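You operate a simulated robot arm through the tools that you are given. There is no shell and no other tool.

Carry out the task below with a simulated two-armed robot. There is one attempt and no reset: what you move stays moved.

JOB
Pick up the teal tape roll with one hand, pass it to the other hand and put it on the cloth beside the blower.

It is judged by the outcome, as a careful person would: the job done as asked, and still so three seconds after it is handed in. It fails if anything else is knocked over, pushed out of place, dropped, spilled or broken. Flat cloth is picked up by pressing the open fingertips on it (5 to 10 N) and closing them slowly along it; thin cloth reads only 2 to 8 mm in the jaws.

ROBOT AND FRAMES
Two 6-joint arms with two-finger parallel grippers on one trunk, on a base that moves. Base frame: it is fixed to the floor where the robot stands at the start and does not move with it; the origin is under the middle of the robot, x ahead of it, y to its left, z up. Units: cm, rad, N and s.
The left shoulder is at the start at [28, 18.5, 90.5], the right one opposite. With the tool pointing down near the work surface each hand reaches from about 54 to 88 cm from the robot's upright axis, wherever it stands, measured 20 degrees to its own side. Places, roughly: cloth beside the blower (18x20 cm) [-272, 166, 90]; teal tape roll [-200, -225, 100]. Payload 1.57 kg a hand.
The TCP of each hand is the grasp point between the finger pads, 3 cm short of the fingertips. In the tool frame z runs along the fingers and y along their closing line. The gripper opens to 8 cm. The fingers are 1.7 cm wide and 1.2 cm thick; the gripper's body (4 by 8.2 cm) begins 8 cm behind the TCP.
Orientation is that of the tool frame in the base frame, as a unit quaternion [w, x, y, z]. With the fingers straight down and closing along the base's y, the tool's x points along the base's -x, its y along +y and its z along -z.

CONTROLS
- The arms move only by the tool arm_command. It takes "left_rows", "right_rows" or both (then of equal length, played together; a hand with none holds still); each is text: rows parted by semicolons, each of 7 numbers parted by spaces: the shift along the tool's x, y, z in cm, then the turn, a rotation vector about the tool's x, y, z in rad, then the gripper command, from -1 (fully open) to 1 (shut), values between in proportion. In form: dx dy dz rx ry rz hand; .... A call has 1 to 20 rows; each row shifts and turns the commanded pose from where the row before left it, along the tool's axes as they then stand. Rows are played at 5 a second. More than 5 cm and 0.15 rad between two rows, or a gripper value outside its range, and nothing of the call is played. Where a pose cannot be reached the arm comes as near as it can. A force on the tool above 40 N (or 10 N above the force at the start of the call, whichever is more), or a blocked arm, ends the call early, and 0.2 s more pass. Each finger travels about 15.3 cm/s and halts on what it meets, pressing with about 35 N; the grip force reading is that of the motor and also rises with nothing between the fingers. The clock runs only during rows and for 0.2 s after the last one: add rows that do not move to give the fingers time. The reply holds the time, the measured pose of the TCP, the force on the tool along the base axes, the opening and the grip force, in the units named above and with some noise, with the torque about the TCP (base axes, N m) and any sound that the robot's microphone picked up.
- Cameras (640 x 400 px; columns grow to the right, rows downward): "scene" is now at [23.68, 2.01, 137.43]; the picture's right is [0.17, -0.99, 0.00], its down [-0.57, -0.10, -0.82] and it looks along [0.81, 0.14, -0.57] (base axes); focal length 264 px, centre (320, 200). "left" rides on the left gripper at [7.2, 0.7, -12.2] in its tool frame; the picture's right is [-0.09, 1.00, 0.00], its down [-0.84, -0.08, -0.54] and it looks along [-0.54, -0.05, 0.84] (tool axes); focal length 238 px, centre (320, 200). "right" rides on the right gripper at [7.2, -0.7, -12.2] in its tool frame; the picture's right is [0.09, 1.00, 0.00], its down [-0.84, 0.08, -0.54] and it looks along [-0.54, 0.05, 0.84] (tool axes); focal length 238 px, centre (320, 200). There is no depth. A picture from a camera that has moved, and an enlarged one, comes with that camera's place and axes in the base frame and with its lens. The place of the scene camera against the robot may be out by one fixed shift of up to 2.5 cm in any direction.
- camera(camera): a new picture of that camera. No time passes.
- slide_trunk(by): slides the trunk up (or, below 0, down) by that many cm; the arms and the scene camera ride with it, the base frame stays. It gives what a move gives, with no picture.
- drive_base(legs): drives the robot by 1 to 6 legs, each [ahead, turn to the left] in cm and rad, along the robot's own axes; the way and the turn of a leg run together, so that a leg with both is an arc; at most 150 cm and 3.142 rad a leg. The arms and the cameras ride along, it lands a little off, and it stops where it bumps. It gives what a move gives.
- turn_head(pan, tilt): turns the head with the scene camera to pan (to the left, within 1.501 rad either way) and tilt (down, from -0.506 to 1.204), counted from straight ahead of the robot. It gives what a move gives.
- zoom(camera, box): a new picture of the part [left, top, right, bottom] of that camera's present view, enlarged. No time passes.
- close_job(): hands the job in; it is judged then, once.

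Nothing tells you exact positions but the pictures and the camera data. Unless the task says otherwise, let go and move clear before handing in.

The tools are called after "Emit:" as name(argument=value, ...) on one line, values as JSON. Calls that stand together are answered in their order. arm_command: Moves the arms, as the interface text tells. Its arguments: {"type":"object","properties":{"left_rows":{"type":"string"},"right_rows":{"type":"string"}},"required":[]} The other tools are called the same way: slide_trunk (by) moves the trunk up or down; drive_base (legs) drives the base; turn_head (pan, tilt) turns the head that bears the scene camera; camera (camera) takes a picture; zoom (camera, box) takes an enlarged picture of a part of a camera's view; close_job () hands the job in.

At the start:

```text
clock: 0.0
left_position: [54.66, 26.84, 117.78]
left_tool_rot: [0.0, 0.0, 1.0, 0.0]
left_force: [0.1, -0.5, -0.1]
left_moment: [-0.01, -0.01, -0.01]
left_gripper_width: 8.02
left_grasp_force: 0.1
right_position: [57.13, -21.38, 113.07]
right_tool_rot: [0.0, 0.001, 1.0, 0.0]
right_force: [-0.4, -0.2, 0.6]
right_moment: [-0.01, 0.04, 0.01]
right_gripper_width: 8.0
right_grasp_force: 0.1
trunk travel left (down, up): [-60.0, 39.0]
robot x, y, heading: [-0.21, 0.04, -0.0]
head pan, tilt (commanded): [0.169, 0.613]
```

scene: 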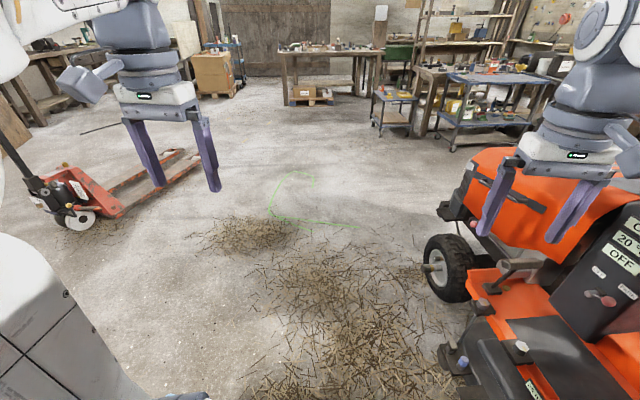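
right: 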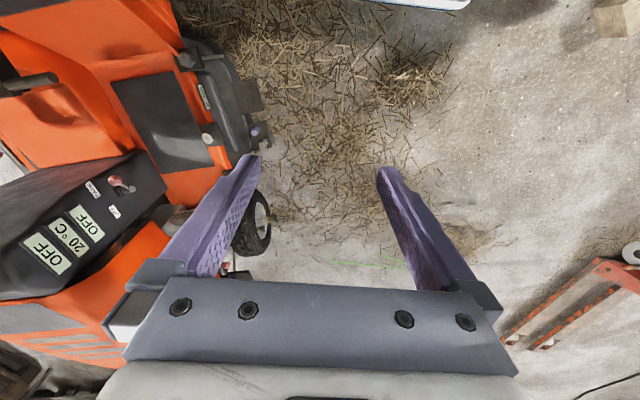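
left: 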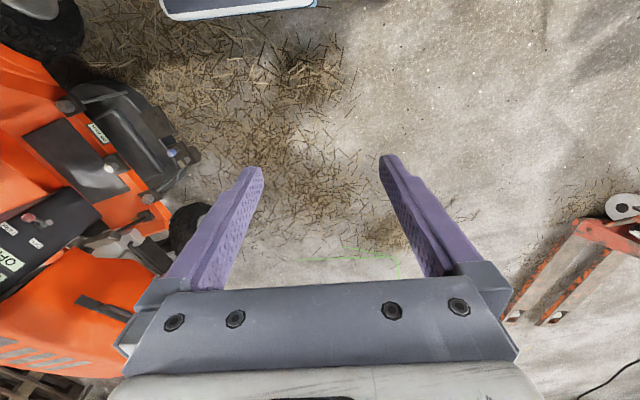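

I see a workshop with an orange machine to my right front and a pallet jack to the left. Both targets are behind me, so I'll look around with the head first.

Emit:
turn_head(pan=1.5, tilt=0.4)

Emit:
camera(camera="scene")

Emit:
turn_head(pan=-1.5, tilt=0.4)

Emit:
camera(camera="scene")

```text
clock: 1.5
left_position: [54.81, 26.88, 117.72]
left_tool_rot: [0.0, -0.001, 1.0, 0.0]
left_force: [1.0, 0.8, 0.2]
left_moment: [-0.04, -0.01, -0.02]
left_gripper_width: 7.99
left_grasp_force: 0.1
right_position: [56.97, -21.41, 113.01]
right_tool_rot: [0.0, 0.0, 1.0, 0.001]
right_force: [0.1, -0.5, 0.4]
right_moment: [-0.03, -0.03, -0.04]
right_gripper_width: 8.01
right_grasp_force: 0.2
trunk travel left (down, up): [-60.0, 39.0]
robot x, y, heading: [0.16, -0.15, -0.001]
head pan, tilt (commanded): [1.499, 0.4]
```

```text
taken
camera scene: at [15.67, 9.77, 139.36], right [1.0, -0.07, 0.0], down [-0.03, -0.39, -0.92], along [0.07, 0.92, -0.39], focal length 264 px, centre (320, 200)
```

scene: 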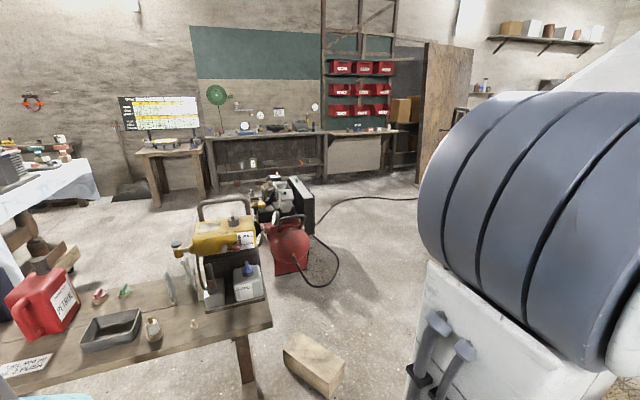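

```text
clock: 4.1
left_position: [54.57, 26.73, 117.74]
left_tool_rot: [0.0, 0.0, 1.0, 0.001]
left_force: [-0.3, -0.7, -0.2]
left_moment: [0.0, 0.0, -0.01]
left_gripper_width: 8.0
left_grasp_force: 0.0
right_position: [56.97, -21.48, 113.13]
right_tool_rot: [-0.001, 0.0, 1.0, 0.0]
right_force: [0.3, -0.1, 1.1]
right_moment: [0.02, -0.02, -0.02]
right_gripper_width: 7.97
right_grasp_force: 0.1
trunk travel left (down, up): [-60.0, 39.0]
robot x, y, heading: [-0.24, -0.31, -0.002]
head pan, tilt (commanded): [-1.499, 0.4]
```

```text
taken
camera scene: at [15.67, -8.71, 139.36], right [-1.0, -0.07, 0.0], down [-0.03, 0.39, -0.92], along [0.07, -0.92, -0.39], focal length 264 px, centre (320, 200)
```

scene: 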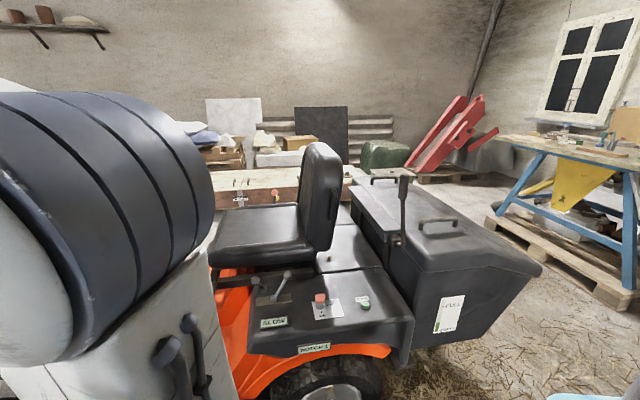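

The tape's blue bench is to the rear right, and a table with a white sheet is to the rear left. I'll look further down on both sides to judge clearances before turning the base.

Emit:
turn_head(pan=-1.5, tilt=0.95)

Emit:
camera(camera="scene")

Emit:
turn_head(pan=1.5, tilt=0.95)

Emit:
camera(camera="scene")

Emit:
turn_head(pan=0.0, tilt=0.8)

Emit:
camera(camera="scene")

```text
clock: 5.1
left_position: [54.71, 26.81, 117.84]
left_tool_rot: [0.0, 0.0, 1.0, 0.0]
left_force: [-0.2, -1.1, 0.7]
left_moment: [0.0, -0.02, 0.01]
left_gripper_width: 8.01
left_grasp_force: 0.1
right_position: [56.99, -21.4, 113.06]
right_tool_rot: [0.0, 0.0, 1.0, 0.0]
right_force: [0.5, 0.3, 0.8]
right_moment: [0.02, -0.02, 0.01]
right_gripper_width: 7.98
right_grasp_force: 0.0
trunk travel left (down, up): [-60.0, 39.0]
robot x, y, heading: [-0.07, -0.03, 0.002]
head pan, tilt (commanded): [-1.499, 0.949]
```

```text
taken
camera scene: at [15.52, -6.73, 134.7], right [-1.0, -0.07, 0.0], down [-0.06, 0.81, -0.58], along [0.04, -0.58, -0.81], focal length 264 px, centre (320, 200)
```

scene: 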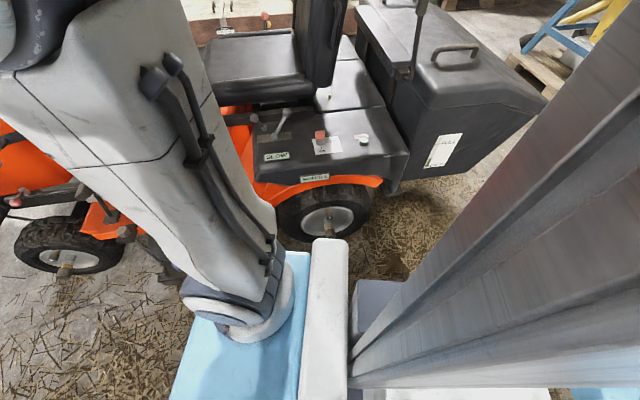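

```text
clock: 7.7
left_position: [54.73, 26.8, 117.8]
left_tool_rot: [0.001, -0.001, 1.0, 0.001]
left_force: [0.7, 0.6, -0.3]
left_moment: [0.0, 0.01, 0.01]
left_gripper_width: 8.01
left_grasp_force: 0.1
right_position: [56.89, -21.49, 113.04]
right_tool_rot: [0.0, 0.0, 1.0, 0.0]
right_force: [0.1, 0.0, -0.1]
right_moment: [0.02, 0.01, 0.0]
right_gripper_width: 8.0
right_grasp_force: 0.1
trunk travel left (down, up): [-60.0, 39.0]
robot x, y, heading: [-0.12, 0.02, 0.001]
head pan, tilt (commanded): [1.499, 0.949]
```

```text
taken
camera scene: at [15.52, 7.78, 134.7], right [1.0, -0.07, 0.0], down [-0.06, -0.81, -0.58], along [0.04, 0.58, -0.81], focal length 264 px, centre (320, 200)
```

scene: 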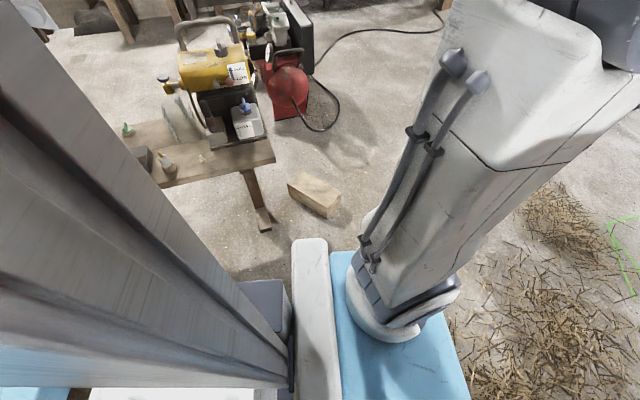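

```text
clock: 9.3
left_position: [54.7, 26.85, 117.68]
left_tool_rot: [0.001, 0.0, 1.0, 0.0]
left_force: [-0.5, -0.4, -0.6]
left_moment: [0.01, 0.02, -0.03]
left_gripper_width: 8.0
left_grasp_force: 0.1
right_position: [56.9, -21.49, 112.96]
right_tool_rot: [0.0, -0.001, 1.0, -0.001]
right_force: [-0.1, 0.7, -0.6]
right_moment: [0.02, 0.0, 0.0]
right_gripper_width: 8.0
right_grasp_force: 0.1
trunk travel left (down, up): [-60.0, 39.0]
robot x, y, heading: [-0.11, 0.04, -0.0]
head pan, tilt (commanded): [0.0, 0.799]
```

```text
taken
camera scene: at [23.07, 0.54, 135.85], right [0.0, -1.0, 0.0], down [-0.72, 0.0, -0.7], along [0.7, 0.0, -0.72], focal length 264 px, centre (320, 200)
```

scene: 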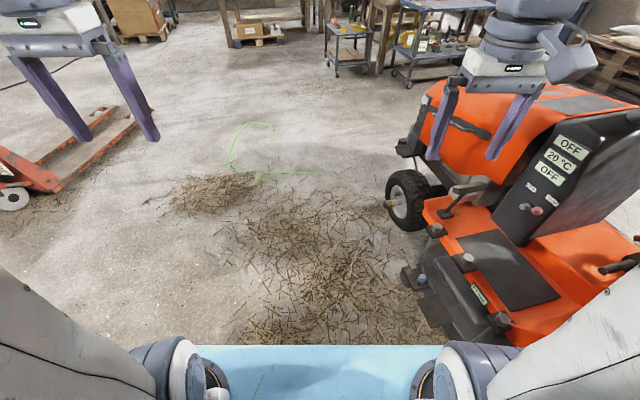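

The mower flank is about 65 cm to the right and a low bench about 75 cm to the left, so turning on the spot looks safe with the arms raised. I'll raise the trunk, turn right in steps and look at the rear area.

Emit:
slide_trunk(by=20)

Emit:
drive_base(legs=[[0, -1.0]])

Emit:
turn_head(pan=-1.3, tilt=0.5)

Emit:
camera(camera="scene")

```text
clock: 11.4
left_position: [54.66, 26.79, 137.78]
left_tool_rot: [-0.001, 0.001, 1.0, 0.0]
left_force: [0.9, 0.0, 0.1]
left_moment: [-0.02, 0.02, -0.01]
left_gripper_width: 8.01
left_grasp_force: 0.0
right_position: [56.89, -21.51, 133.07]
right_tool_rot: [-0.001, 0.0, 1.0, 0.0]
right_force: [-0.5, 0.5, 0.4]
right_moment: [-0.04, 0.01, -0.01]
right_gripper_width: 8.0
right_grasp_force: 0.0
trunk travel left (down, up): [-80.0, 19.0]
robot x, y, heading: [-0.02, 0.08, -0.001]
head pan, tilt (commanded): [0.0, 0.799]
```

```text
clock: 14.4
left_position: [51.74, -32.14, 137.79]
left_tool_rot: [0.0, 0.486, 0.874, -0.001]
left_force: [0.0, -0.7, -0.4]
left_moment: [0.03, 0.0, 0.01]
left_gripper_width: 8.01
left_grasp_force: 0.1
right_position: [11.83, -59.71, 133.11]
right_tool_rot: [0.0, 0.486, 0.874, 0.0]
right_force: [-0.8, -0.3, -0.2]
right_moment: [0.01, 0.02, -0.02]
right_gripper_width: 7.97
right_grasp_force: 0.1
trunk travel left (down, up): [-80.0, 19.0]
robot x, y, heading: [-0.17, -0.12, -1.024]
head pan, tilt (commanded): [0.0, 0.799]
```

```text
clock: 15.9
left_position: [51.71, -32.2, 137.78]
left_tool_rot: [0.0, 0.486, 0.874, 0.0]
left_force: [0.0, 0.2, 0.5]
left_moment: [0.0, 0.0, 0.03]
left_gripper_width: 8.0
left_grasp_force: 0.2
right_position: [11.84, -59.74, 133.18]
right_tool_rot: [0.0, 0.485, 0.874, 0.0]
right_force: [0.6, 0.3, 0.4]
right_moment: [0.01, 0.01, -0.01]
right_gripper_width: 8.02
right_grasp_force: 0.0
trunk travel left (down, up): [-80.0, 19.0]
robot x, y, heading: [0.17, 0.23, -1.017]
head pan, tilt (commanded): [-1.3, 0.499]
```

```text
taken
camera scene: at [1.27, -19.77, 158.44], right [-0.74, 0.68, 0.0], down [0.32, 0.35, -0.88], along [-0.59, -0.65, -0.48], focal length 264 px, centre (320, 200)
```

scene: 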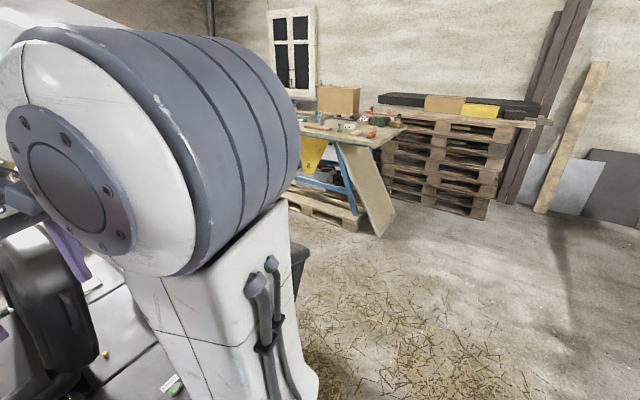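

Behind me is open floor towards the blue bench. I'll keep turning right until I face the bench.

Emit:
drive_base(legs=[[0, -1.2]])

Emit:
turn_head(pan=0.0, tilt=0.4)

Emit:
camera(camera="scene")

Emit:
turn_head(pan=-1.0, tilt=0.4)

Emit:
camera(camera="scene")

```text
clock: 19.4
left_position: [-13.21, -59.42, 137.7]
left_tool_rot: [0.0, 0.902, 0.432, 0.0]
left_force: [-0.2, 0.3, -0.1]
left_moment: [0.02, 0.03, 0.01]
left_gripper_width: 8.01
left_grasp_force: 0.0
right_position: [-52.59, -30.93, 133.0]
right_tool_rot: [0.001, 0.901, 0.433, 0.0]
right_force: [-0.5, -0.4, -0.2]
right_moment: [-0.04, 0.0, 0.0]
right_gripper_width: 8.03
right_grasp_force: 0.0
trunk travel left (down, up): [-80.0, 19.0]
robot x, y, heading: [-0.04, 0.12, -2.257]
head pan, tilt (commanded): [-1.3, 0.499]
```

```text
clock: 20.8
left_position: [-13.36, -59.3, 137.73]
left_tool_rot: [0.0, 0.902, 0.431, 0.0]
left_force: [0.3, -0.4, 0.5]
left_moment: [-0.02, 0.01, 0.03]
left_gripper_width: 8.01
left_grasp_force: 0.0
right_position: [-52.52, -31.0, 133.0]
right_tool_rot: [0.001, 0.902, 0.431, 0.0]
right_force: [0.2, -0.5, -0.1]
right_moment: [-0.02, 0.03, 0.0]
right_gripper_width: 7.97
right_grasp_force: 0.1
trunk travel left (down, up): [-80.0, 19.0]
robot x, y, heading: [0.08, 0.07, -2.254]
head pan, tilt (commanded): [0.0, 0.4]
```

```text
taken
camera scene: at [-16.91, -19.12, 159.36], right [-0.78, 0.63, 0.0], down [0.25, 0.3, -0.92], along [-0.58, -0.72, -0.39], focal length 264 px, centre (320, 200)
```

scene: 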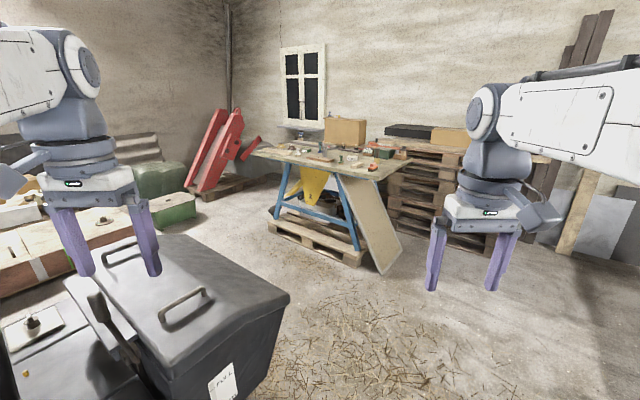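

```text
clock: 22.1
left_position: [-13.4, -59.4, 137.72]
left_tool_rot: [0.0, 0.901, 0.433, 0.0]
left_force: [-0.9, -0.2, -0.3]
left_moment: [-0.03, -0.01, 0.02]
left_gripper_width: 7.99
left_grasp_force: 0.1
right_position: [-52.4, -30.91, 132.96]
right_tool_rot: [0.0, 0.902, 0.432, 0.0]
right_force: [-0.3, -1.1, 0.1]
right_moment: [-0.01, 0.01, -0.02]
right_gripper_width: 8.0
right_grasp_force: 0.0
trunk travel left (down, up): [-80.0, 19.0]
robot x, y, heading: [0.44, -0.03, -2.247]
head pan, tilt (commanded): [-1.0, 0.4]
```

```text
taken
camera scene: at [-20.29, -10.91, 159.36], right [0.11, 0.99, 0.0], down [0.39, -0.04, -0.92], along [-0.92, 0.1, -0.39], focal length 264 px, centre (320, 200)
```

scene: 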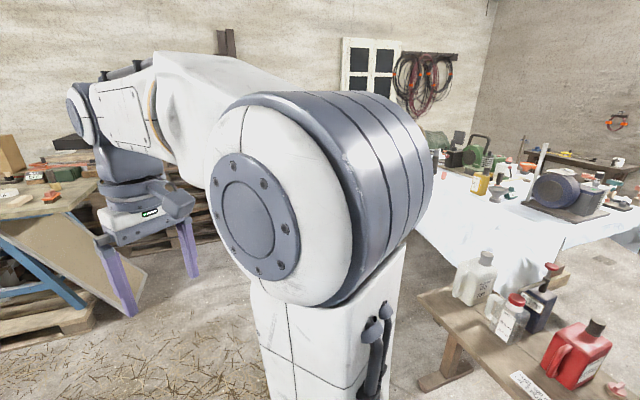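

I can see the blue bench ahead and the white-sheeted table with a green blower at the right. Let me zoom in on both.

Emit:
zoom(camera="scene", box=[420, 110, 640, 248])

Emit:
turn_head(pan=0.0, tilt=0.4)

Emit:
zoom(camera="scene", box=[240, 110, 420, 222])

```text
2.90 times, centred on (530, 179) of scene
camera zoom: at [-20.29, -10.91, 159.36], right [0.11, 0.99, 0.0], down [0.39, -0.04, -0.92], along [-0.92, 0.1, -0.39], focal length 765 px, centre (-289, 261)
```

zoom: 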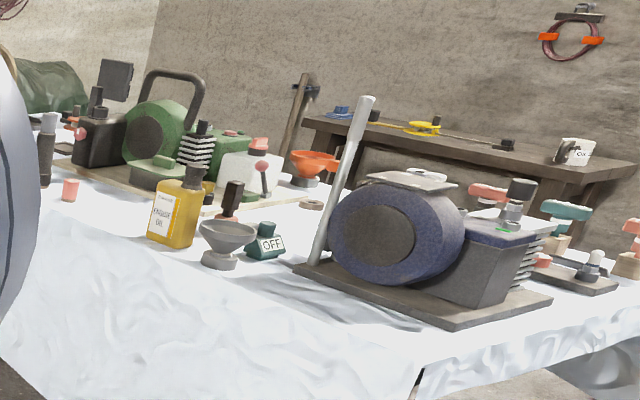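

```text
clock: 23.4
left_position: [-13.28, -59.53, 137.77]
left_tool_rot: [0.0, 0.902, 0.432, 0.0]
left_force: [0.4, -0.9, 0.0]
left_moment: [0.0, 0.02, 0.0]
left_gripper_width: 8.01
left_grasp_force: 0.1
right_position: [-52.38, -31.02, 132.94]
right_tool_rot: [0.0, 0.902, 0.432, 0.0]
right_force: [-0.3, 0.2, 0.2]
right_moment: [-0.01, -0.02, 0.0]
right_gripper_width: 8.0
right_grasp_force: 0.0
trunk travel left (down, up): [-80.0, 19.0]
robot x, y, heading: [0.38, -0.06, -2.255]
head pan, tilt (commanded): [0.0, 0.4]
```

```text
3.56 times, centred on (330, 166) of scene
camera zoom: at [-16.91, -19.11, 159.36], right [-0.78, 0.63, 0.0], down [0.24, 0.3, -0.92], along [-0.58, -0.72, -0.39], focal length 938 px, centre (284, 321)
```

zoom: 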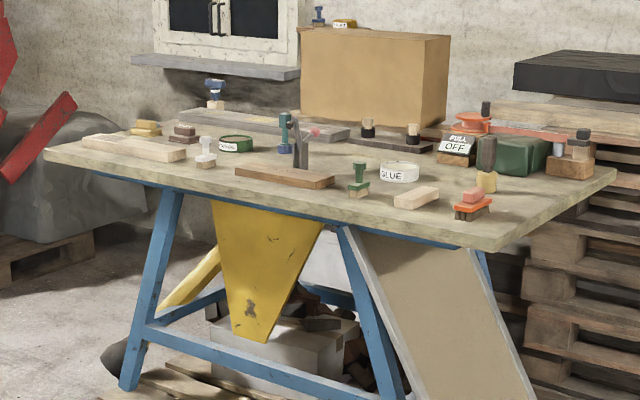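

The green/teal ring lies on the blue bench, about 33 cm in from its front edge by my estimate (around [-177,-240]). I'll drive round the mower's bag to open floor first and look again.

Emit:
drive_base(legs=[[0, -0.42], [130, 0]])

Emit:
turn_head(pan=0.6, tilt=0.5)

Emit:
camera(camera="scene")

Emit:
turn_head(pan=-1.2, tilt=0.5)

Emit:
camera(camera="scene")

```text
clock: 31.0
left_position: [-147.76, -109.94, 137.7]
left_tool_rot: [0.001, 0.968, 0.251, -0.001]
left_force: [0.0, -1.4, 0.6]
left_moment: [-0.01, -0.01, 0.01]
left_gripper_width: 8.01
left_grasp_force: 0.1
right_position: [-173.04, -68.89, 133.08]
right_tool_rot: [-0.001, 0.968, 0.25, 0.001]
right_force: [0.0, 0.0, -0.2]
right_moment: [-0.01, 0.01, 0.03]
right_gripper_width: 8.02
right_grasp_force: 0.1
trunk travel left (down, up): [-80.0, 19.0]
robot x, y, heading: [-112.99, -59.99, -2.638]
head pan, tilt (commanded): [0.0, 0.4]
```

```text
clock: 32.0
left_position: [-147.73, -109.87, 137.7]
left_tool_rot: [0.0, 0.968, 0.25, 0.001]
left_force: [-0.9, -0.8, -0.5]
left_moment: [-0.01, 0.02, -0.02]
left_gripper_width: 8.0
left_grasp_force: 0.0
right_position: [-173.19, -68.71, 133.11]
right_tool_rot: [0.0, 0.968, 0.25, 0.0]
right_force: [-0.3, 0.4, 0.5]
right_moment: [0.01, -0.02, 0.03]
right_gripper_width: 7.99
right_grasp_force: 0.0
trunk travel left (down, up): [-80.0, 19.0]
robot x, y, heading: [-112.94, -59.76, -2.639]
head pan, tilt (commanded): [0.6, 0.499]
```

```text
taken
camera scene: at [-131.99, -75.28, 158.45], right [-0.89, 0.45, 0.0], down [0.22, 0.43, -0.88], along [-0.4, -0.78, -0.48], focal length 264 px, centre (320, 200)
```

scene: 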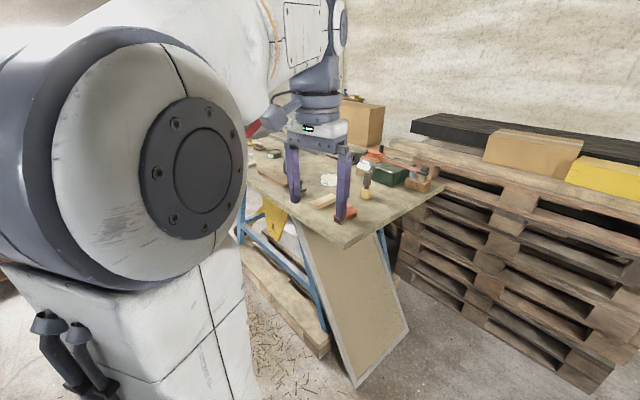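

```text
clock: 33.8
left_position: [-147.68, -109.93, 137.75]
left_tool_rot: [0.0, 0.968, 0.25, 0.0]
left_force: [0.1, 0.4, 0.3]
left_moment: [-0.01, -0.02, 0.01]
left_gripper_width: 7.99
left_grasp_force: 0.1
right_position: [-173.07, -68.75, 133.14]
right_tool_rot: [0.0, 0.968, 0.25, 0.0]
right_force: [0.3, 0.2, 0.8]
right_moment: [-0.01, 0.0, -0.02]
right_gripper_width: 8.01
right_grasp_force: 0.0
trunk travel left (down, up): [-80.0, 19.0]
robot x, y, heading: [-112.67, -59.86, -2.643]
head pan, tilt (commanded): [-1.201, 0.499]
```

```text
taken
camera scene: at [-134.86, -61.32, 158.45], right [0.64, 0.77, 0.0], down [0.37, -0.31, -0.88], along [-0.67, 0.56, -0.48], focal length 264 px, centre (320, 200)
```

scene: 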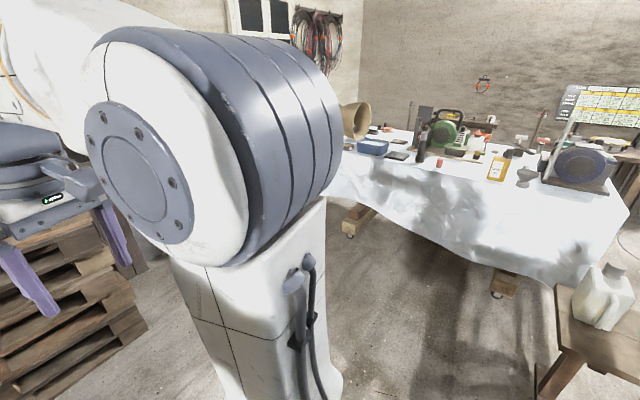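

I'm on open floor beside the bench and can see the long side of the sheeted table. I'll zoom in on the blower area to find the cloth.

Emit:
zoom(camera="scene", box=[335, 95, 495, 195])

Emit:
zoom(camera="scene", box=[480, 95, 640, 195])

```text
4.00 times, centred on (415, 145) of scene
camera zoom: at [-134.86, -61.32, 158.45], right [0.64, 0.77, 0.0], down [0.37, -0.31, -0.88], along [-0.67, 0.56, -0.48], focal length 1055 px, centre (-60, 420)
```

zoom: 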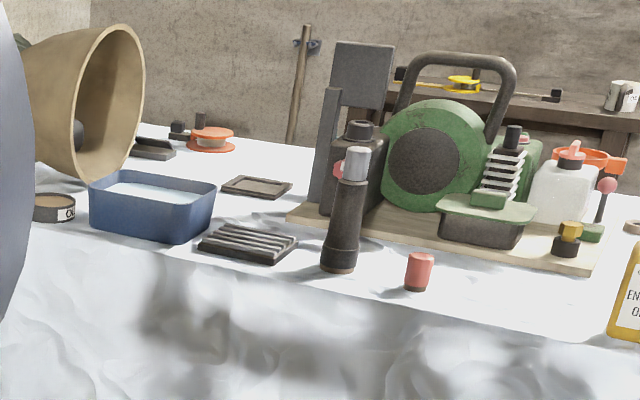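

```text
4.00 times, centred on (560, 145) of scene
camera zoom: at [-134.86, -61.32, 158.45], right [0.64, 0.77, 0.0], down [0.37, -0.31, -0.88], along [-0.67, 0.56, -0.48], focal length 1055 px, centre (-640, 420)
```

zoom: 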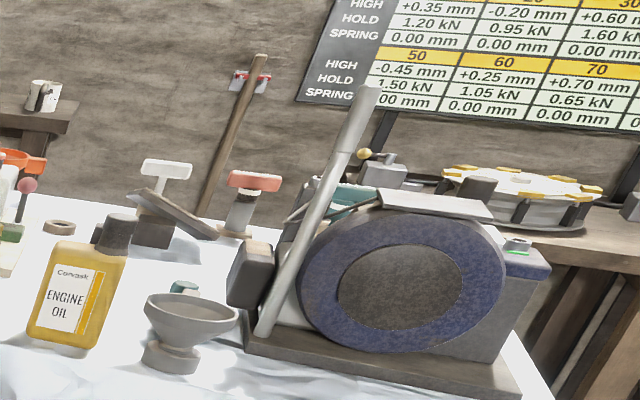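

The cloth itself isn't visible from here (likely hidden behind the blower's left side), so I'll take the tape first. I'll pass between the mower bag and the bench corner, which should leave roughly 50 cm on each side of my axis.

Emit:
drive_base(legs=[[0, 0.96]])

Emit:
turn_head(pan=0.0, tilt=0.75)

Emit:
camera(camera="scene")

Emit:
turn_head(pan=0.0, tilt=0.35)

Emit:
camera(camera="scene")

```text
clock: 36.6
left_position: [-92.41, -117.35, 137.84]
left_tool_rot: [0.0, 0.746, 0.666, 0.001]
left_force: [0.4, 0.1, 0.3]
left_moment: [0.0, 0.0, 0.0]
left_gripper_width: 8.03
left_grasp_force: 0.0
right_position: [-140.53, -114.06, 133.0]
right_tool_rot: [0.0, 0.746, 0.666, 0.0]
right_force: [0.6, 0.7, -1.0]
right_moment: [0.0, -0.01, 0.0]
right_gripper_width: 7.99
right_grasp_force: 0.0
trunk travel left (down, up): [-80.0, 19.0]
robot x, y, heading: [-112.78, -60.25, -1.687]
head pan, tilt (commanded): [-1.201, 0.499]
```

```text
clock: 38.0
left_position: [-92.35, -117.4, 137.72]
left_tool_rot: [0.0, 0.746, 0.666, 0.0]
left_force: [0.4, 0.3, 0.0]
left_moment: [0.01, 0.01, 0.04]
left_gripper_width: 8.01
left_grasp_force: 0.1
right_position: [-140.63, -114.19, 133.05]
right_tool_rot: [0.0, 0.746, 0.666, 0.0]
right_force: [-0.8, 0.4, 0.8]
right_moment: [-0.04, -0.02, -0.03]
right_gripper_width: 7.99
right_grasp_force: 0.0
trunk travel left (down, up): [-80.0, 19.0]
robot x, y, heading: [-112.63, -59.71, -1.686]
head pan, tilt (commanded): [0.0, 0.75]
```

```text
taken
camera scene: at [-116.65, -83.58, 156.25], right [-0.99, 0.12, 0.0], down [0.08, 0.68, -0.73], along [-0.08, -0.73, -0.68], focal length 264 px, centre (320, 200)
```

scene: 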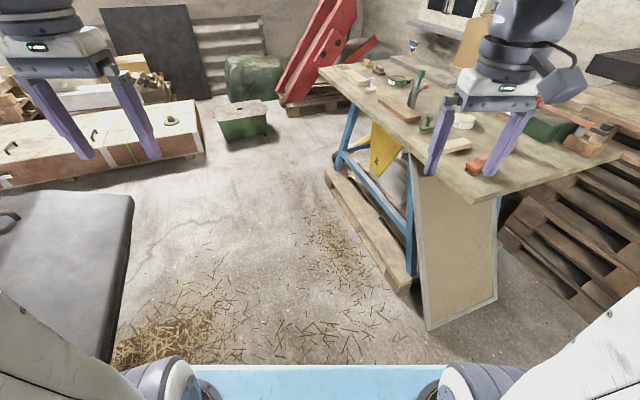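

```text
clock: 38.9
left_position: [-92.35, -117.37, 137.87]
left_tool_rot: [0.0, 0.746, 0.666, 0.0]
left_force: [-0.2, -0.2, -0.3]
left_moment: [0.01, -0.02, 0.01]
left_gripper_width: 7.99
left_grasp_force: 0.1
right_position: [-140.66, -114.17, 133.07]
right_tool_rot: [0.0, 0.747, 0.665, 0.001]
right_force: [0.0, 0.6, -0.6]
right_moment: [-0.04, 0.04, 0.02]
right_gripper_width: 7.99
right_grasp_force: 0.0
trunk travel left (down, up): [-80.0, 19.0]
robot x, y, heading: [-112.97, -59.95, -1.685]
head pan, tilt (commanded): [0.0, 0.351]
```

```text
taken
camera scene: at [-116.76, -84.6, 159.81], right [-0.99, 0.11, 0.0], down [0.04, 0.34, -0.94], along [-0.11, -0.93, -0.34], focal length 264 px, centre (320, 200)
```

scene: 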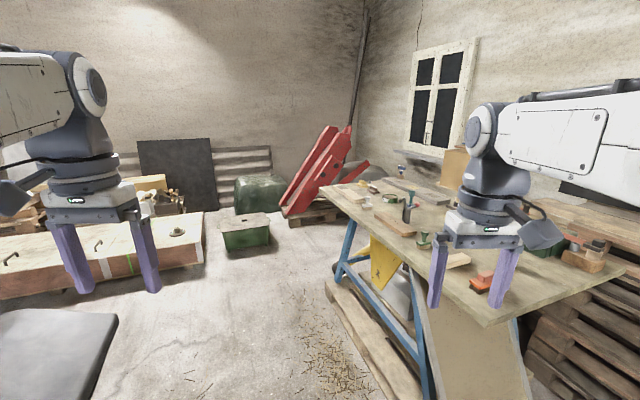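

The passage is wide enough. I'll zoom in on the bench objects to identify the teal roll for certain.

Emit:
zoom(camera="scene", box=[310, 150, 470, 250])

Emit:
zoom(camera="scene", box=[460, 200, 640, 312])

```text
4.00 times, centred on (390, 200) of scene
camera zoom: at [-116.76, -84.6, 159.81], right [-0.99, 0.11, 0.0], down [0.04, 0.34, -0.94], along [-0.11, -0.93, -0.34], focal length 1055 px, centre (40, 200)
```

zoom: 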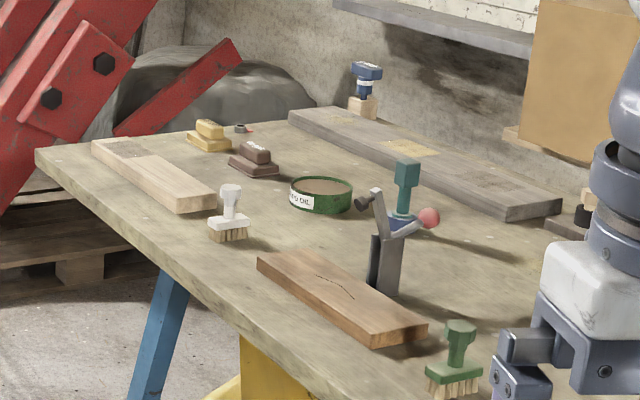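

```text
3.56 times, centred on (550, 256) of scene
camera zoom: at [-116.76, -84.6, 159.81], right [-0.99, 0.11, 0.0], down [0.04, 0.34, -0.94], along [-0.11, -0.93, -0.34], focal length 938 px, centre (-498, 1)
```

zoom: 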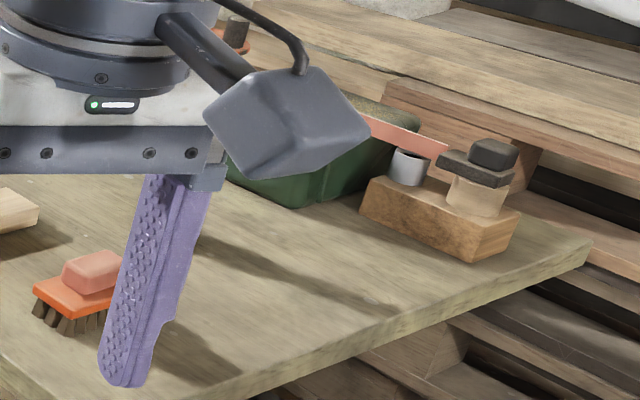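

The green ring is labelled "…OIL", so it may be a tin. There's a teal object near [-194,-236], so I'll zoom in closer on it.

Emit:
zoom(camera="scene", box=[375, 180, 439, 220])

Emit:
turn_head(pan=0.0, tilt=0.75)

Emit:
zoom(camera="scene", box=[310, 30, 470, 130])

Emit:
zoom(camera="scene", box=[480, 60, 640, 160])

```text
10.00 times, centred on (407, 200) of scene
camera zoom: at [-116.76, -84.6, 159.81], right [-0.99, 0.11, 0.0], down [0.04, 0.34, -0.94], along [-0.11, -0.93, -0.34], focal length 2638 px, centre (-550, 200)
```

zoom: 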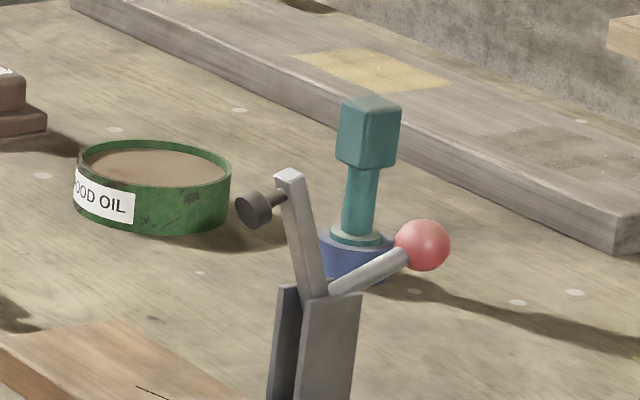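

```text
clock: 39.8
left_position: [-92.4, -117.34, 137.7]
left_tool_rot: [0.0, 0.746, 0.666, 0.0]
left_force: [0.1, -0.4, -0.9]
left_moment: [0.0, 0.04, 0.0]
left_gripper_width: 8.01
left_grasp_force: 0.1
right_position: [-140.65, -114.15, 133.01]
right_tool_rot: [0.0, 0.746, 0.666, 0.0]
right_force: [0.1, 0.1, -0.5]
right_moment: [-0.02, -0.04, 0.02]
right_gripper_width: 8.01
right_grasp_force: 0.1
trunk travel left (down, up): [-80.0, 19.0]
robot x, y, heading: [-112.75, -59.78, -1.687]
head pan, tilt (commanded): [0.0, 0.75]
```

```text
4.00 times, centred on (390, 80) of scene
camera zoom: at [-116.64, -83.59, 156.26], right [-0.99, 0.11, 0.0], down [0.08, 0.68, -0.73], along [-0.08, -0.73, -0.68], focal length 1055 px, centre (40, 680)
```

zoom: 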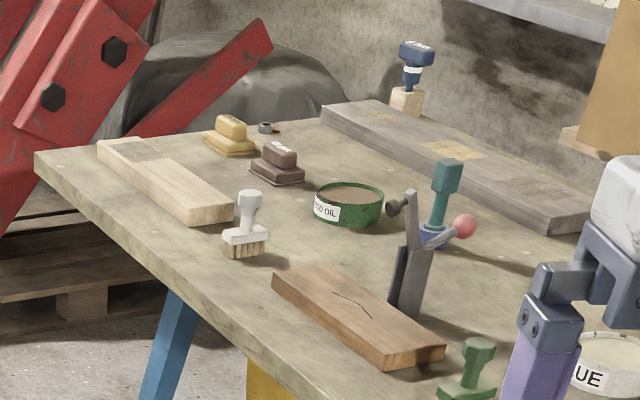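

```text
4.00 times, centred on (560, 110) of scene
camera zoom: at [-116.64, -83.59, 156.26], right [-0.99, 0.11, 0.0], down [0.08, 0.68, -0.73], along [-0.08, -0.73, -0.68], focal length 1055 px, centre (-640, 560)
```

zoom: 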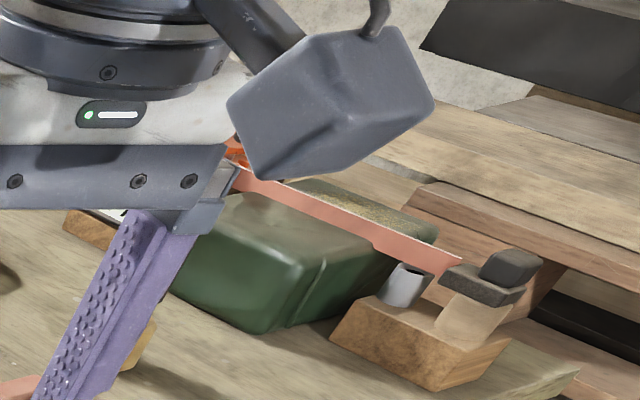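

The teal piece is partly hidden behind a clamp, so I need a closer, higher look. I'll drive further along the bench front.

Emit:
drive_base(legs=[[55, 0], [0, 0.3], [75, 0]])

Emit:
turn_head(pan=-1.2, tilt=0.7)

Emit:
camera(camera="scene")

```text
clock: 47.7
left_position: [-69.72, -239.37, 137.75]
left_tool_rot: [0.0, 0.639, 0.769, -0.001]
left_force: [-0.6, 0.2, -0.2]
left_moment: [-0.04, -0.01, 0.02]
left_gripper_width: 8.0
left_grasp_force: 0.1
right_position: [-116.79, -250.26, 133.0]
right_tool_rot: [0.0, 0.639, 0.769, 0.0]
right_force: [-0.4, -0.8, 0.4]
right_moment: [-0.02, 0.01, -0.02]
right_gripper_width: 7.99
right_grasp_force: 0.2
trunk travel left (down, up): [-80.0, 19.0]
robot x, y, heading: [-106.05, -190.41, -1.392]
head pan, tilt (commanded): [0.0, 0.75]
```

```text
clock: 49.1
left_position: [-69.68, -239.32, 137.74]
left_tool_rot: [0.0, 0.639, 0.769, 0.0]
left_force: [-0.6, 0.1, 0.3]
left_moment: [0.0, 0.0, 0.01]
left_gripper_width: 7.98
left_grasp_force: 0.0
right_position: [-116.81, -250.34, 133.13]
right_tool_rot: [0.0, 0.64, 0.768, 0.0]
right_force: [-0.9, -0.1, 0.0]
right_moment: [0.01, -0.01, 0.04]
right_gripper_width: 8.01
right_grasp_force: 0.0
trunk travel left (down, up): [-80.0, 19.0]
robot x, y, heading: [-106.03, -190.53, -1.391]
head pan, tilt (commanded): [-1.201, 0.7]
```

```text
taken
camera scene: at [-111.42, -210.09, 156.67], right [-0.52, 0.85, 0.0], down [0.55, 0.34, -0.76], along [-0.65, -0.4, -0.64], focal length 264 px, centre (320, 200)
```

scene: 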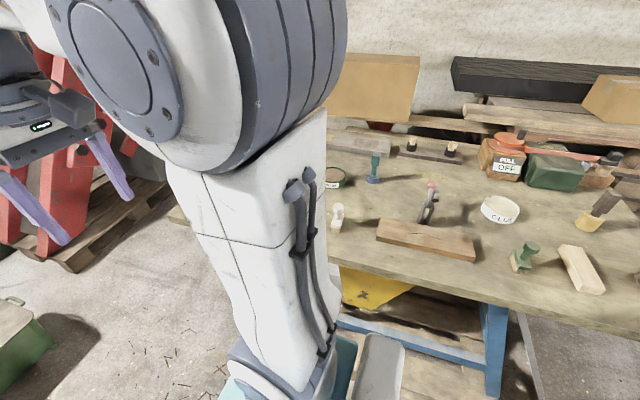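

Emit:
zoom(camera="scene", box=[320, 120, 480, 220])

Emit:
zoom(camera="scene", box=[470, 120, 640, 226])

```text
4.00 times, centred on (400, 170) of scene
camera zoom: at [-111.42, -210.09, 156.67], right [-0.52, 0.85, 0.0], down [0.55, 0.34, -0.76], along [-0.65, -0.4, -0.64], focal length 1055 px, centre (0, 320)
```

zoom: 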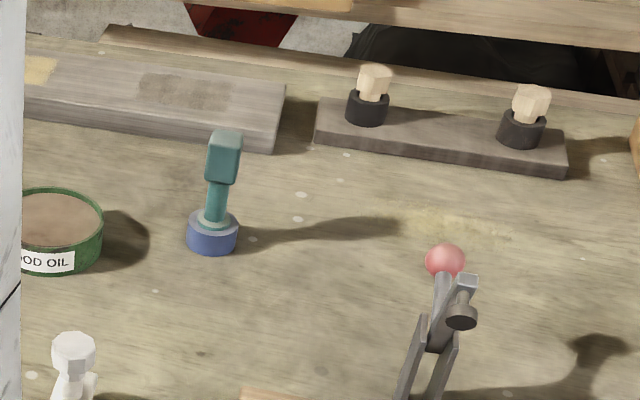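

```text
3.76 times, centred on (555, 173) of scene
camera zoom: at [-111.42, -210.09, 156.67], right [-0.52, 0.85, 0.0], down [0.55, 0.34, -0.76], along [-0.65, -0.4, -0.64], focal length 993 px, centre (-565, 302)
```

zoom: 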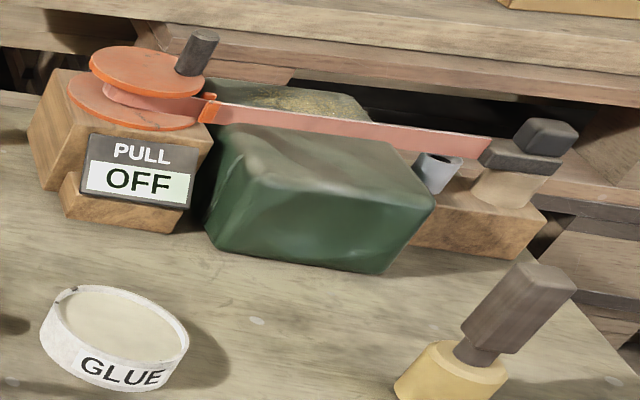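

The teal-and-blue item looks like a handled tool, and I can't see an obvious teal ring yet. I'll turn to face the bench squarely with the trunk raised and inspect the whole top.

Emit:
slide_trunk(by=18)

Emit:
drive_base(legs=[[0, -1.5]])

Emit:
turn_head(pan=0.0, tilt=0.8)

Emit:
camera(camera="scene")

Emit:
camera(camera="left")

Emit:
camera(camera="right")

```text
clock: 51.1
left_position: [-69.72, -239.27, 155.66]
left_tool_rot: [0.0, 0.639, 0.769, 0.0]
left_force: [0.1, 0.2, 1.2]
left_moment: [-0.01, -0.02, 0.0]
left_gripper_width: 8.01
left_grasp_force: 0.1
right_position: [-116.73, -250.38, 151.05]
right_tool_rot: [0.0, 0.64, 0.769, -0.001]
right_force: [-0.2, 0.8, 0.0]
right_moment: [0.0, -0.01, 0.0]
right_gripper_width: 8.04
right_grasp_force: 0.1
trunk travel left (down, up): [-98.0, 1.0]
robot x, y, heading: [-106.27, -190.58, -1.394]
head pan, tilt (commanded): [-1.201, 0.7]
```

```text
clock: 55.1
left_position: [-151.68, -230.74, 155.77]
left_tool_rot: [0.0, 0.991, 0.132, 0.001]
left_force: [0.1, 0.0, -0.8]
left_moment: [-0.05, 0.0, 0.01]
left_gripper_width: 8.0
left_grasp_force: 0.1
right_position: [-166.82, -184.66, 151.05]
right_tool_rot: [0.0, 0.991, 0.134, 0.0]
right_force: [-0.2, -0.4, 0.0]
right_moment: [-0.03, 0.03, -0.02]
right_gripper_width: 8.0
right_grasp_force: 0.0
trunk travel left (down, up): [-98.0, 1.0]
robot x, y, heading: [-105.85, -190.25, -2.873]
head pan, tilt (commanded): [-1.201, 0.7]
```

```text
clock: 56.5
left_position: [-151.78, -230.67, 155.83]
left_tool_rot: [0.0, 0.991, 0.133, 0.0]
left_force: [0.2, -0.1, 0.0]
left_moment: [0.03, -0.01, -0.01]
left_gripper_width: 8.03
left_grasp_force: 0.1
right_position: [-166.74, -184.72, 151.03]
right_tool_rot: [0.0, 0.991, 0.132, 0.0]
right_force: [0.2, 0.3, 0.1]
right_moment: [-0.02, -0.02, -0.02]
right_gripper_width: 7.98
right_grasp_force: 0.1
trunk travel left (down, up): [-98.0, 1.0]
robot x, y, heading: [-106.27, -190.38, -2.874]
head pan, tilt (commanded): [0.0, 0.799]
```

```text
taken
camera scene: at [-130.32, -196.2, 173.85], right [-0.26, 0.97, 0.0], down [0.69, 0.19, -0.7], along [-0.67, -0.18, -0.72], focal length 264 px, centre (320, 200)
```

scene: 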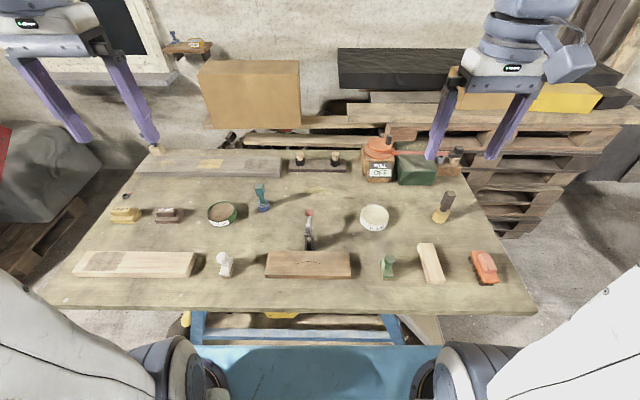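

```text
taken
camera left: at [-144.68, -229.54, 167.88], right [0.17, -0.98, 0.0], down [-0.83, -0.15, 0.54], along [-0.53, -0.09, -0.84], focal length 238 px, centre (320, 200)
```

left: 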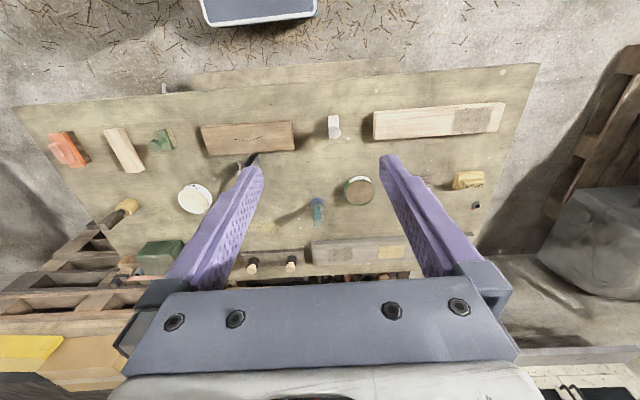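

```text
taken
camera right: at [-160.0, -182.22, 163.16], right [0.35, -0.94, 0.0], down [-0.79, -0.3, 0.54], along [-0.51, -0.19, -0.84], focal length 238 px, centre (320, 200)
```

right: 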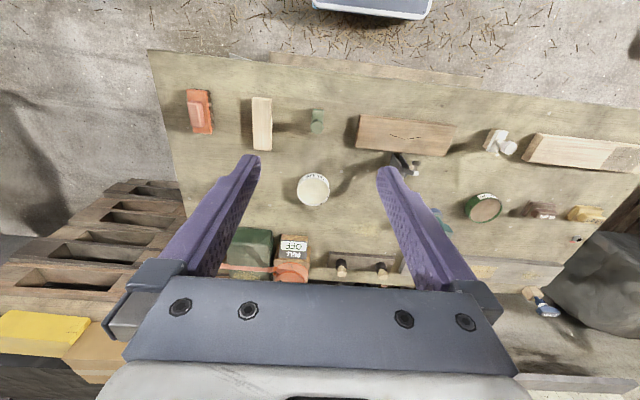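

I have a full overhead view of the bench now. I'll zoom on the teal item and its neighbours.

Emit:
zoom(camera="scene", box=[190, 165, 290, 227])

Emit:
zoom(camera="scene", box=[60, 140, 320, 302])

Emit:
zoom(camera="left", box=[270, 165, 390, 240])

Emit:
zoom(camera="scene", box=[300, 120, 530, 264])

```text
6.40 times, centred on (240, 196) of scene
camera zoom: at [-130.32, -196.2, 173.85], right [-0.26, 0.97, 0.0], down [0.69, 0.19, -0.7], along [-0.67, -0.18, -0.72], focal length 1688 px, centre (832, 226)
```

zoom: 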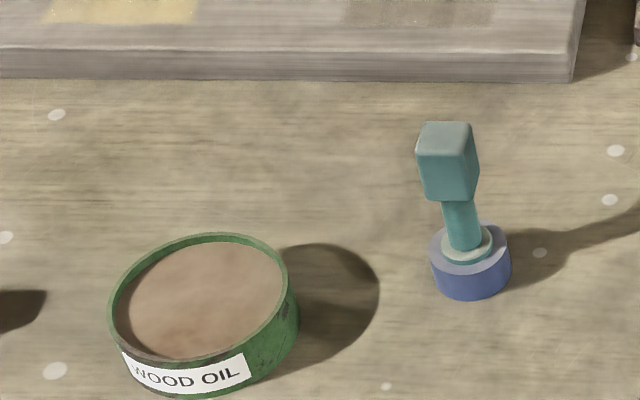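

```text
2.46 times, centred on (190, 221) of scene
camera zoom: at [-130.32, -196.2, 173.85], right [-0.26, 0.97, 0.0], down [0.69, 0.19, -0.7], along [-0.67, -0.18, -0.72], focal length 649 px, centre (640, 148)
```

zoom: 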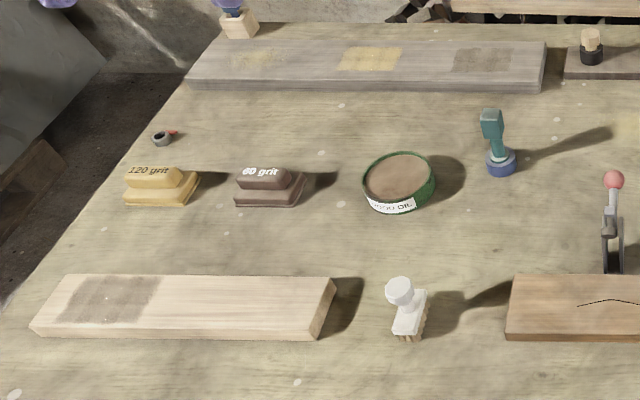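

```text
5.33 times, centred on (330, 202) of left
camera zoom: at [-144.68, -229.54, 167.88], right [0.17, -0.98, 0.0], down [-0.83, -0.15, 0.54], along [-0.53, -0.09, -0.84], focal length 1271 px, centre (267, 187)
```

zoom: 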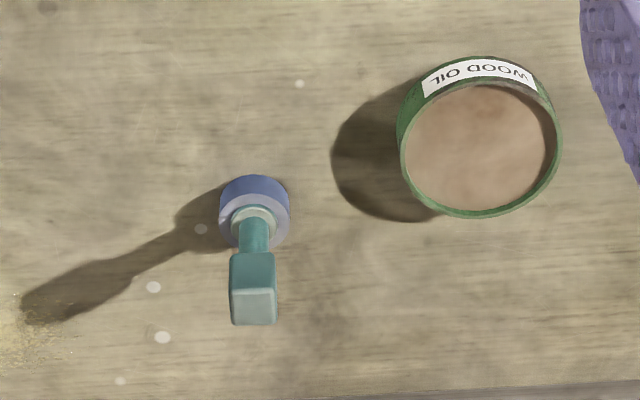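

```text
2.78 times, centred on (415, 192) of scene
camera zoom: at [-130.32, -196.2, 173.85], right [-0.26, 0.97, 0.0], down [0.69, 0.19, -0.7], along [-0.67, -0.18, -0.72], focal length 733 px, centre (56, 222)
```

zoom: 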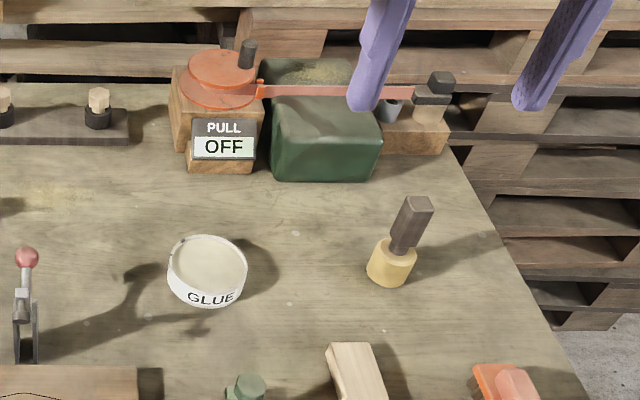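

The only teal thing so far is the handled piece with a blue collar. Before deciding, I'll check the small ring at left and the items on the sill and the back of the bench.

Emit:
zoom(camera="scene", box=[100, 180, 180, 230])

Emit:
zoom(camera="scene", box=[130, 20, 230, 82])

Emit:
zoom(camera="right", box=[480, 190, 640, 340])

Emit:
turn_head(pan=0.45, tilt=0.6)

Emit:
camera(camera="scene")

Emit:
turn_head(pan=-0.5, tilt=0.6)

Emit:
camera(camera="scene")

```text
8.00 times, centred on (140, 205) of scene
camera zoom: at [-130.32, -196.2, 173.85], right [-0.26, 0.97, 0.0], down [0.69, 0.19, -0.7], along [-0.67, -0.18, -0.72], focal length 2110 px, centre (1760, 160)
```

zoom: 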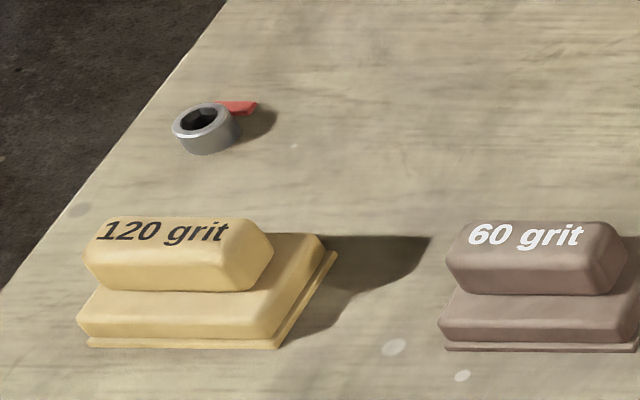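

```text
6.40 times, centred on (180, 51) of scene
camera zoom: at [-130.32, -196.2, 173.85], right [-0.26, 0.97, 0.0], down [0.69, 0.19, -0.7], along [-0.67, -0.18, -0.72], focal length 1688 px, centre (1216, 1154)
```

zoom: 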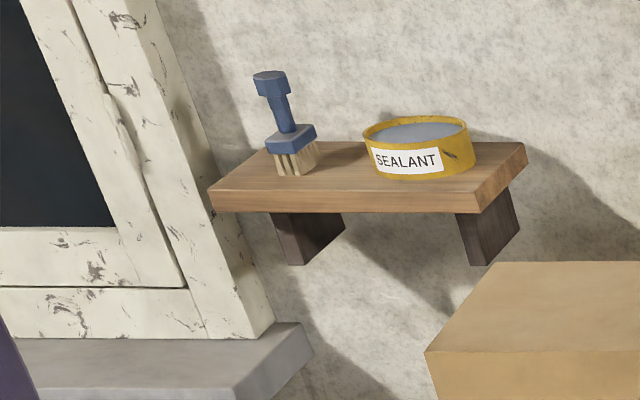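

```text
2.67 times, centred on (560, 265) of right
camera zoom: at [-160.0, -182.22, 163.16], right [0.35, -0.94, 0.0], down [-0.79, -0.3, 0.54], along [-0.51, -0.19, -0.84], focal length 636 px, centre (-320, 27)
```

zoom: 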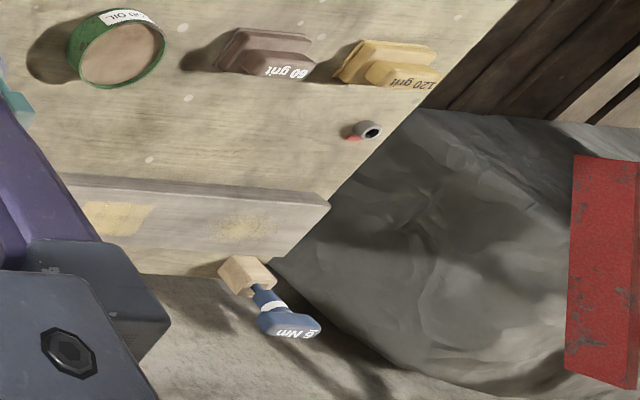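

```text
clock: 57.4
left_position: [-151.76, -230.68, 155.72]
left_tool_rot: [0.0, 0.991, 0.133, 0.0]
left_force: [-0.2, -0.5, 0.4]
left_moment: [0.0, -0.03, 0.01]
left_gripper_width: 8.01
left_grasp_force: 0.1
right_position: [-166.67, -184.64, 151.08]
right_tool_rot: [-0.001, 0.991, 0.133, 0.0]
right_force: [1.2, -0.3, 0.2]
right_moment: [0.01, 0.02, 0.02]
right_gripper_width: 8.01
right_grasp_force: 0.1
trunk travel left (down, up): [-98.0, 1.0]
robot x, y, heading: [-106.18, -190.69, -2.879]
head pan, tilt (commanded): [0.45, 0.6]
```

```text
taken
camera scene: at [-129.2, -199.89, 175.53], right [-0.66, 0.76, 0.0], down [0.43, 0.37, -0.82], along [-0.62, -0.54, -0.57], focal length 264 px, centre (320, 200)
```

scene: 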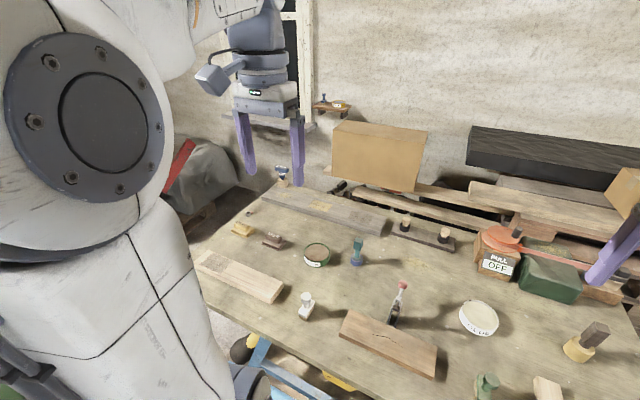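

```text
clock: 58.7
left_position: [-151.81, -230.68, 155.78]
left_tool_rot: [0.0, 0.991, 0.133, -0.001]
left_force: [-0.3, -0.9, -0.6]
left_moment: [0.03, -0.04, 0.02]
left_gripper_width: 8.01
left_grasp_force: 0.1
right_position: [-166.64, -184.78, 150.99]
right_tool_rot: [0.001, 0.991, 0.132, 0.001]
right_force: [-0.7, 0.3, 0.0]
right_moment: [0.01, 0.0, -0.01]
right_gripper_width: 7.99
right_grasp_force: 0.0
trunk travel left (down, up): [-98.0, 1.0]
robot x, y, heading: [-106.46, -190.36, -2.874]
head pan, tilt (commanded): [-0.499, 0.6]
```

```text
taken
camera scene: at [-131.13, -192.05, 175.54], right [0.23, 0.97, 0.0], down [0.55, -0.13, -0.83], along [-0.8, 0.19, -0.56], focal length 264 px, centre (320, 200)
```

scene: 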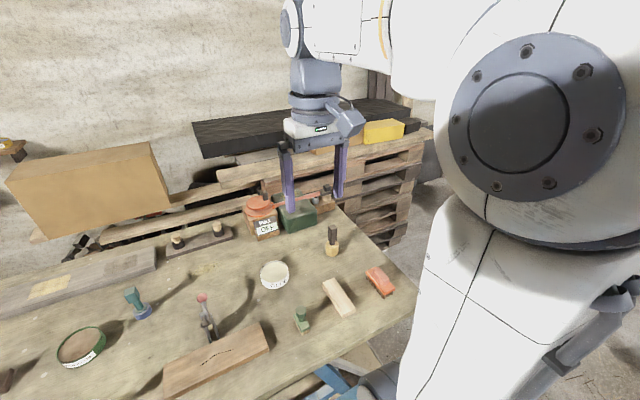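

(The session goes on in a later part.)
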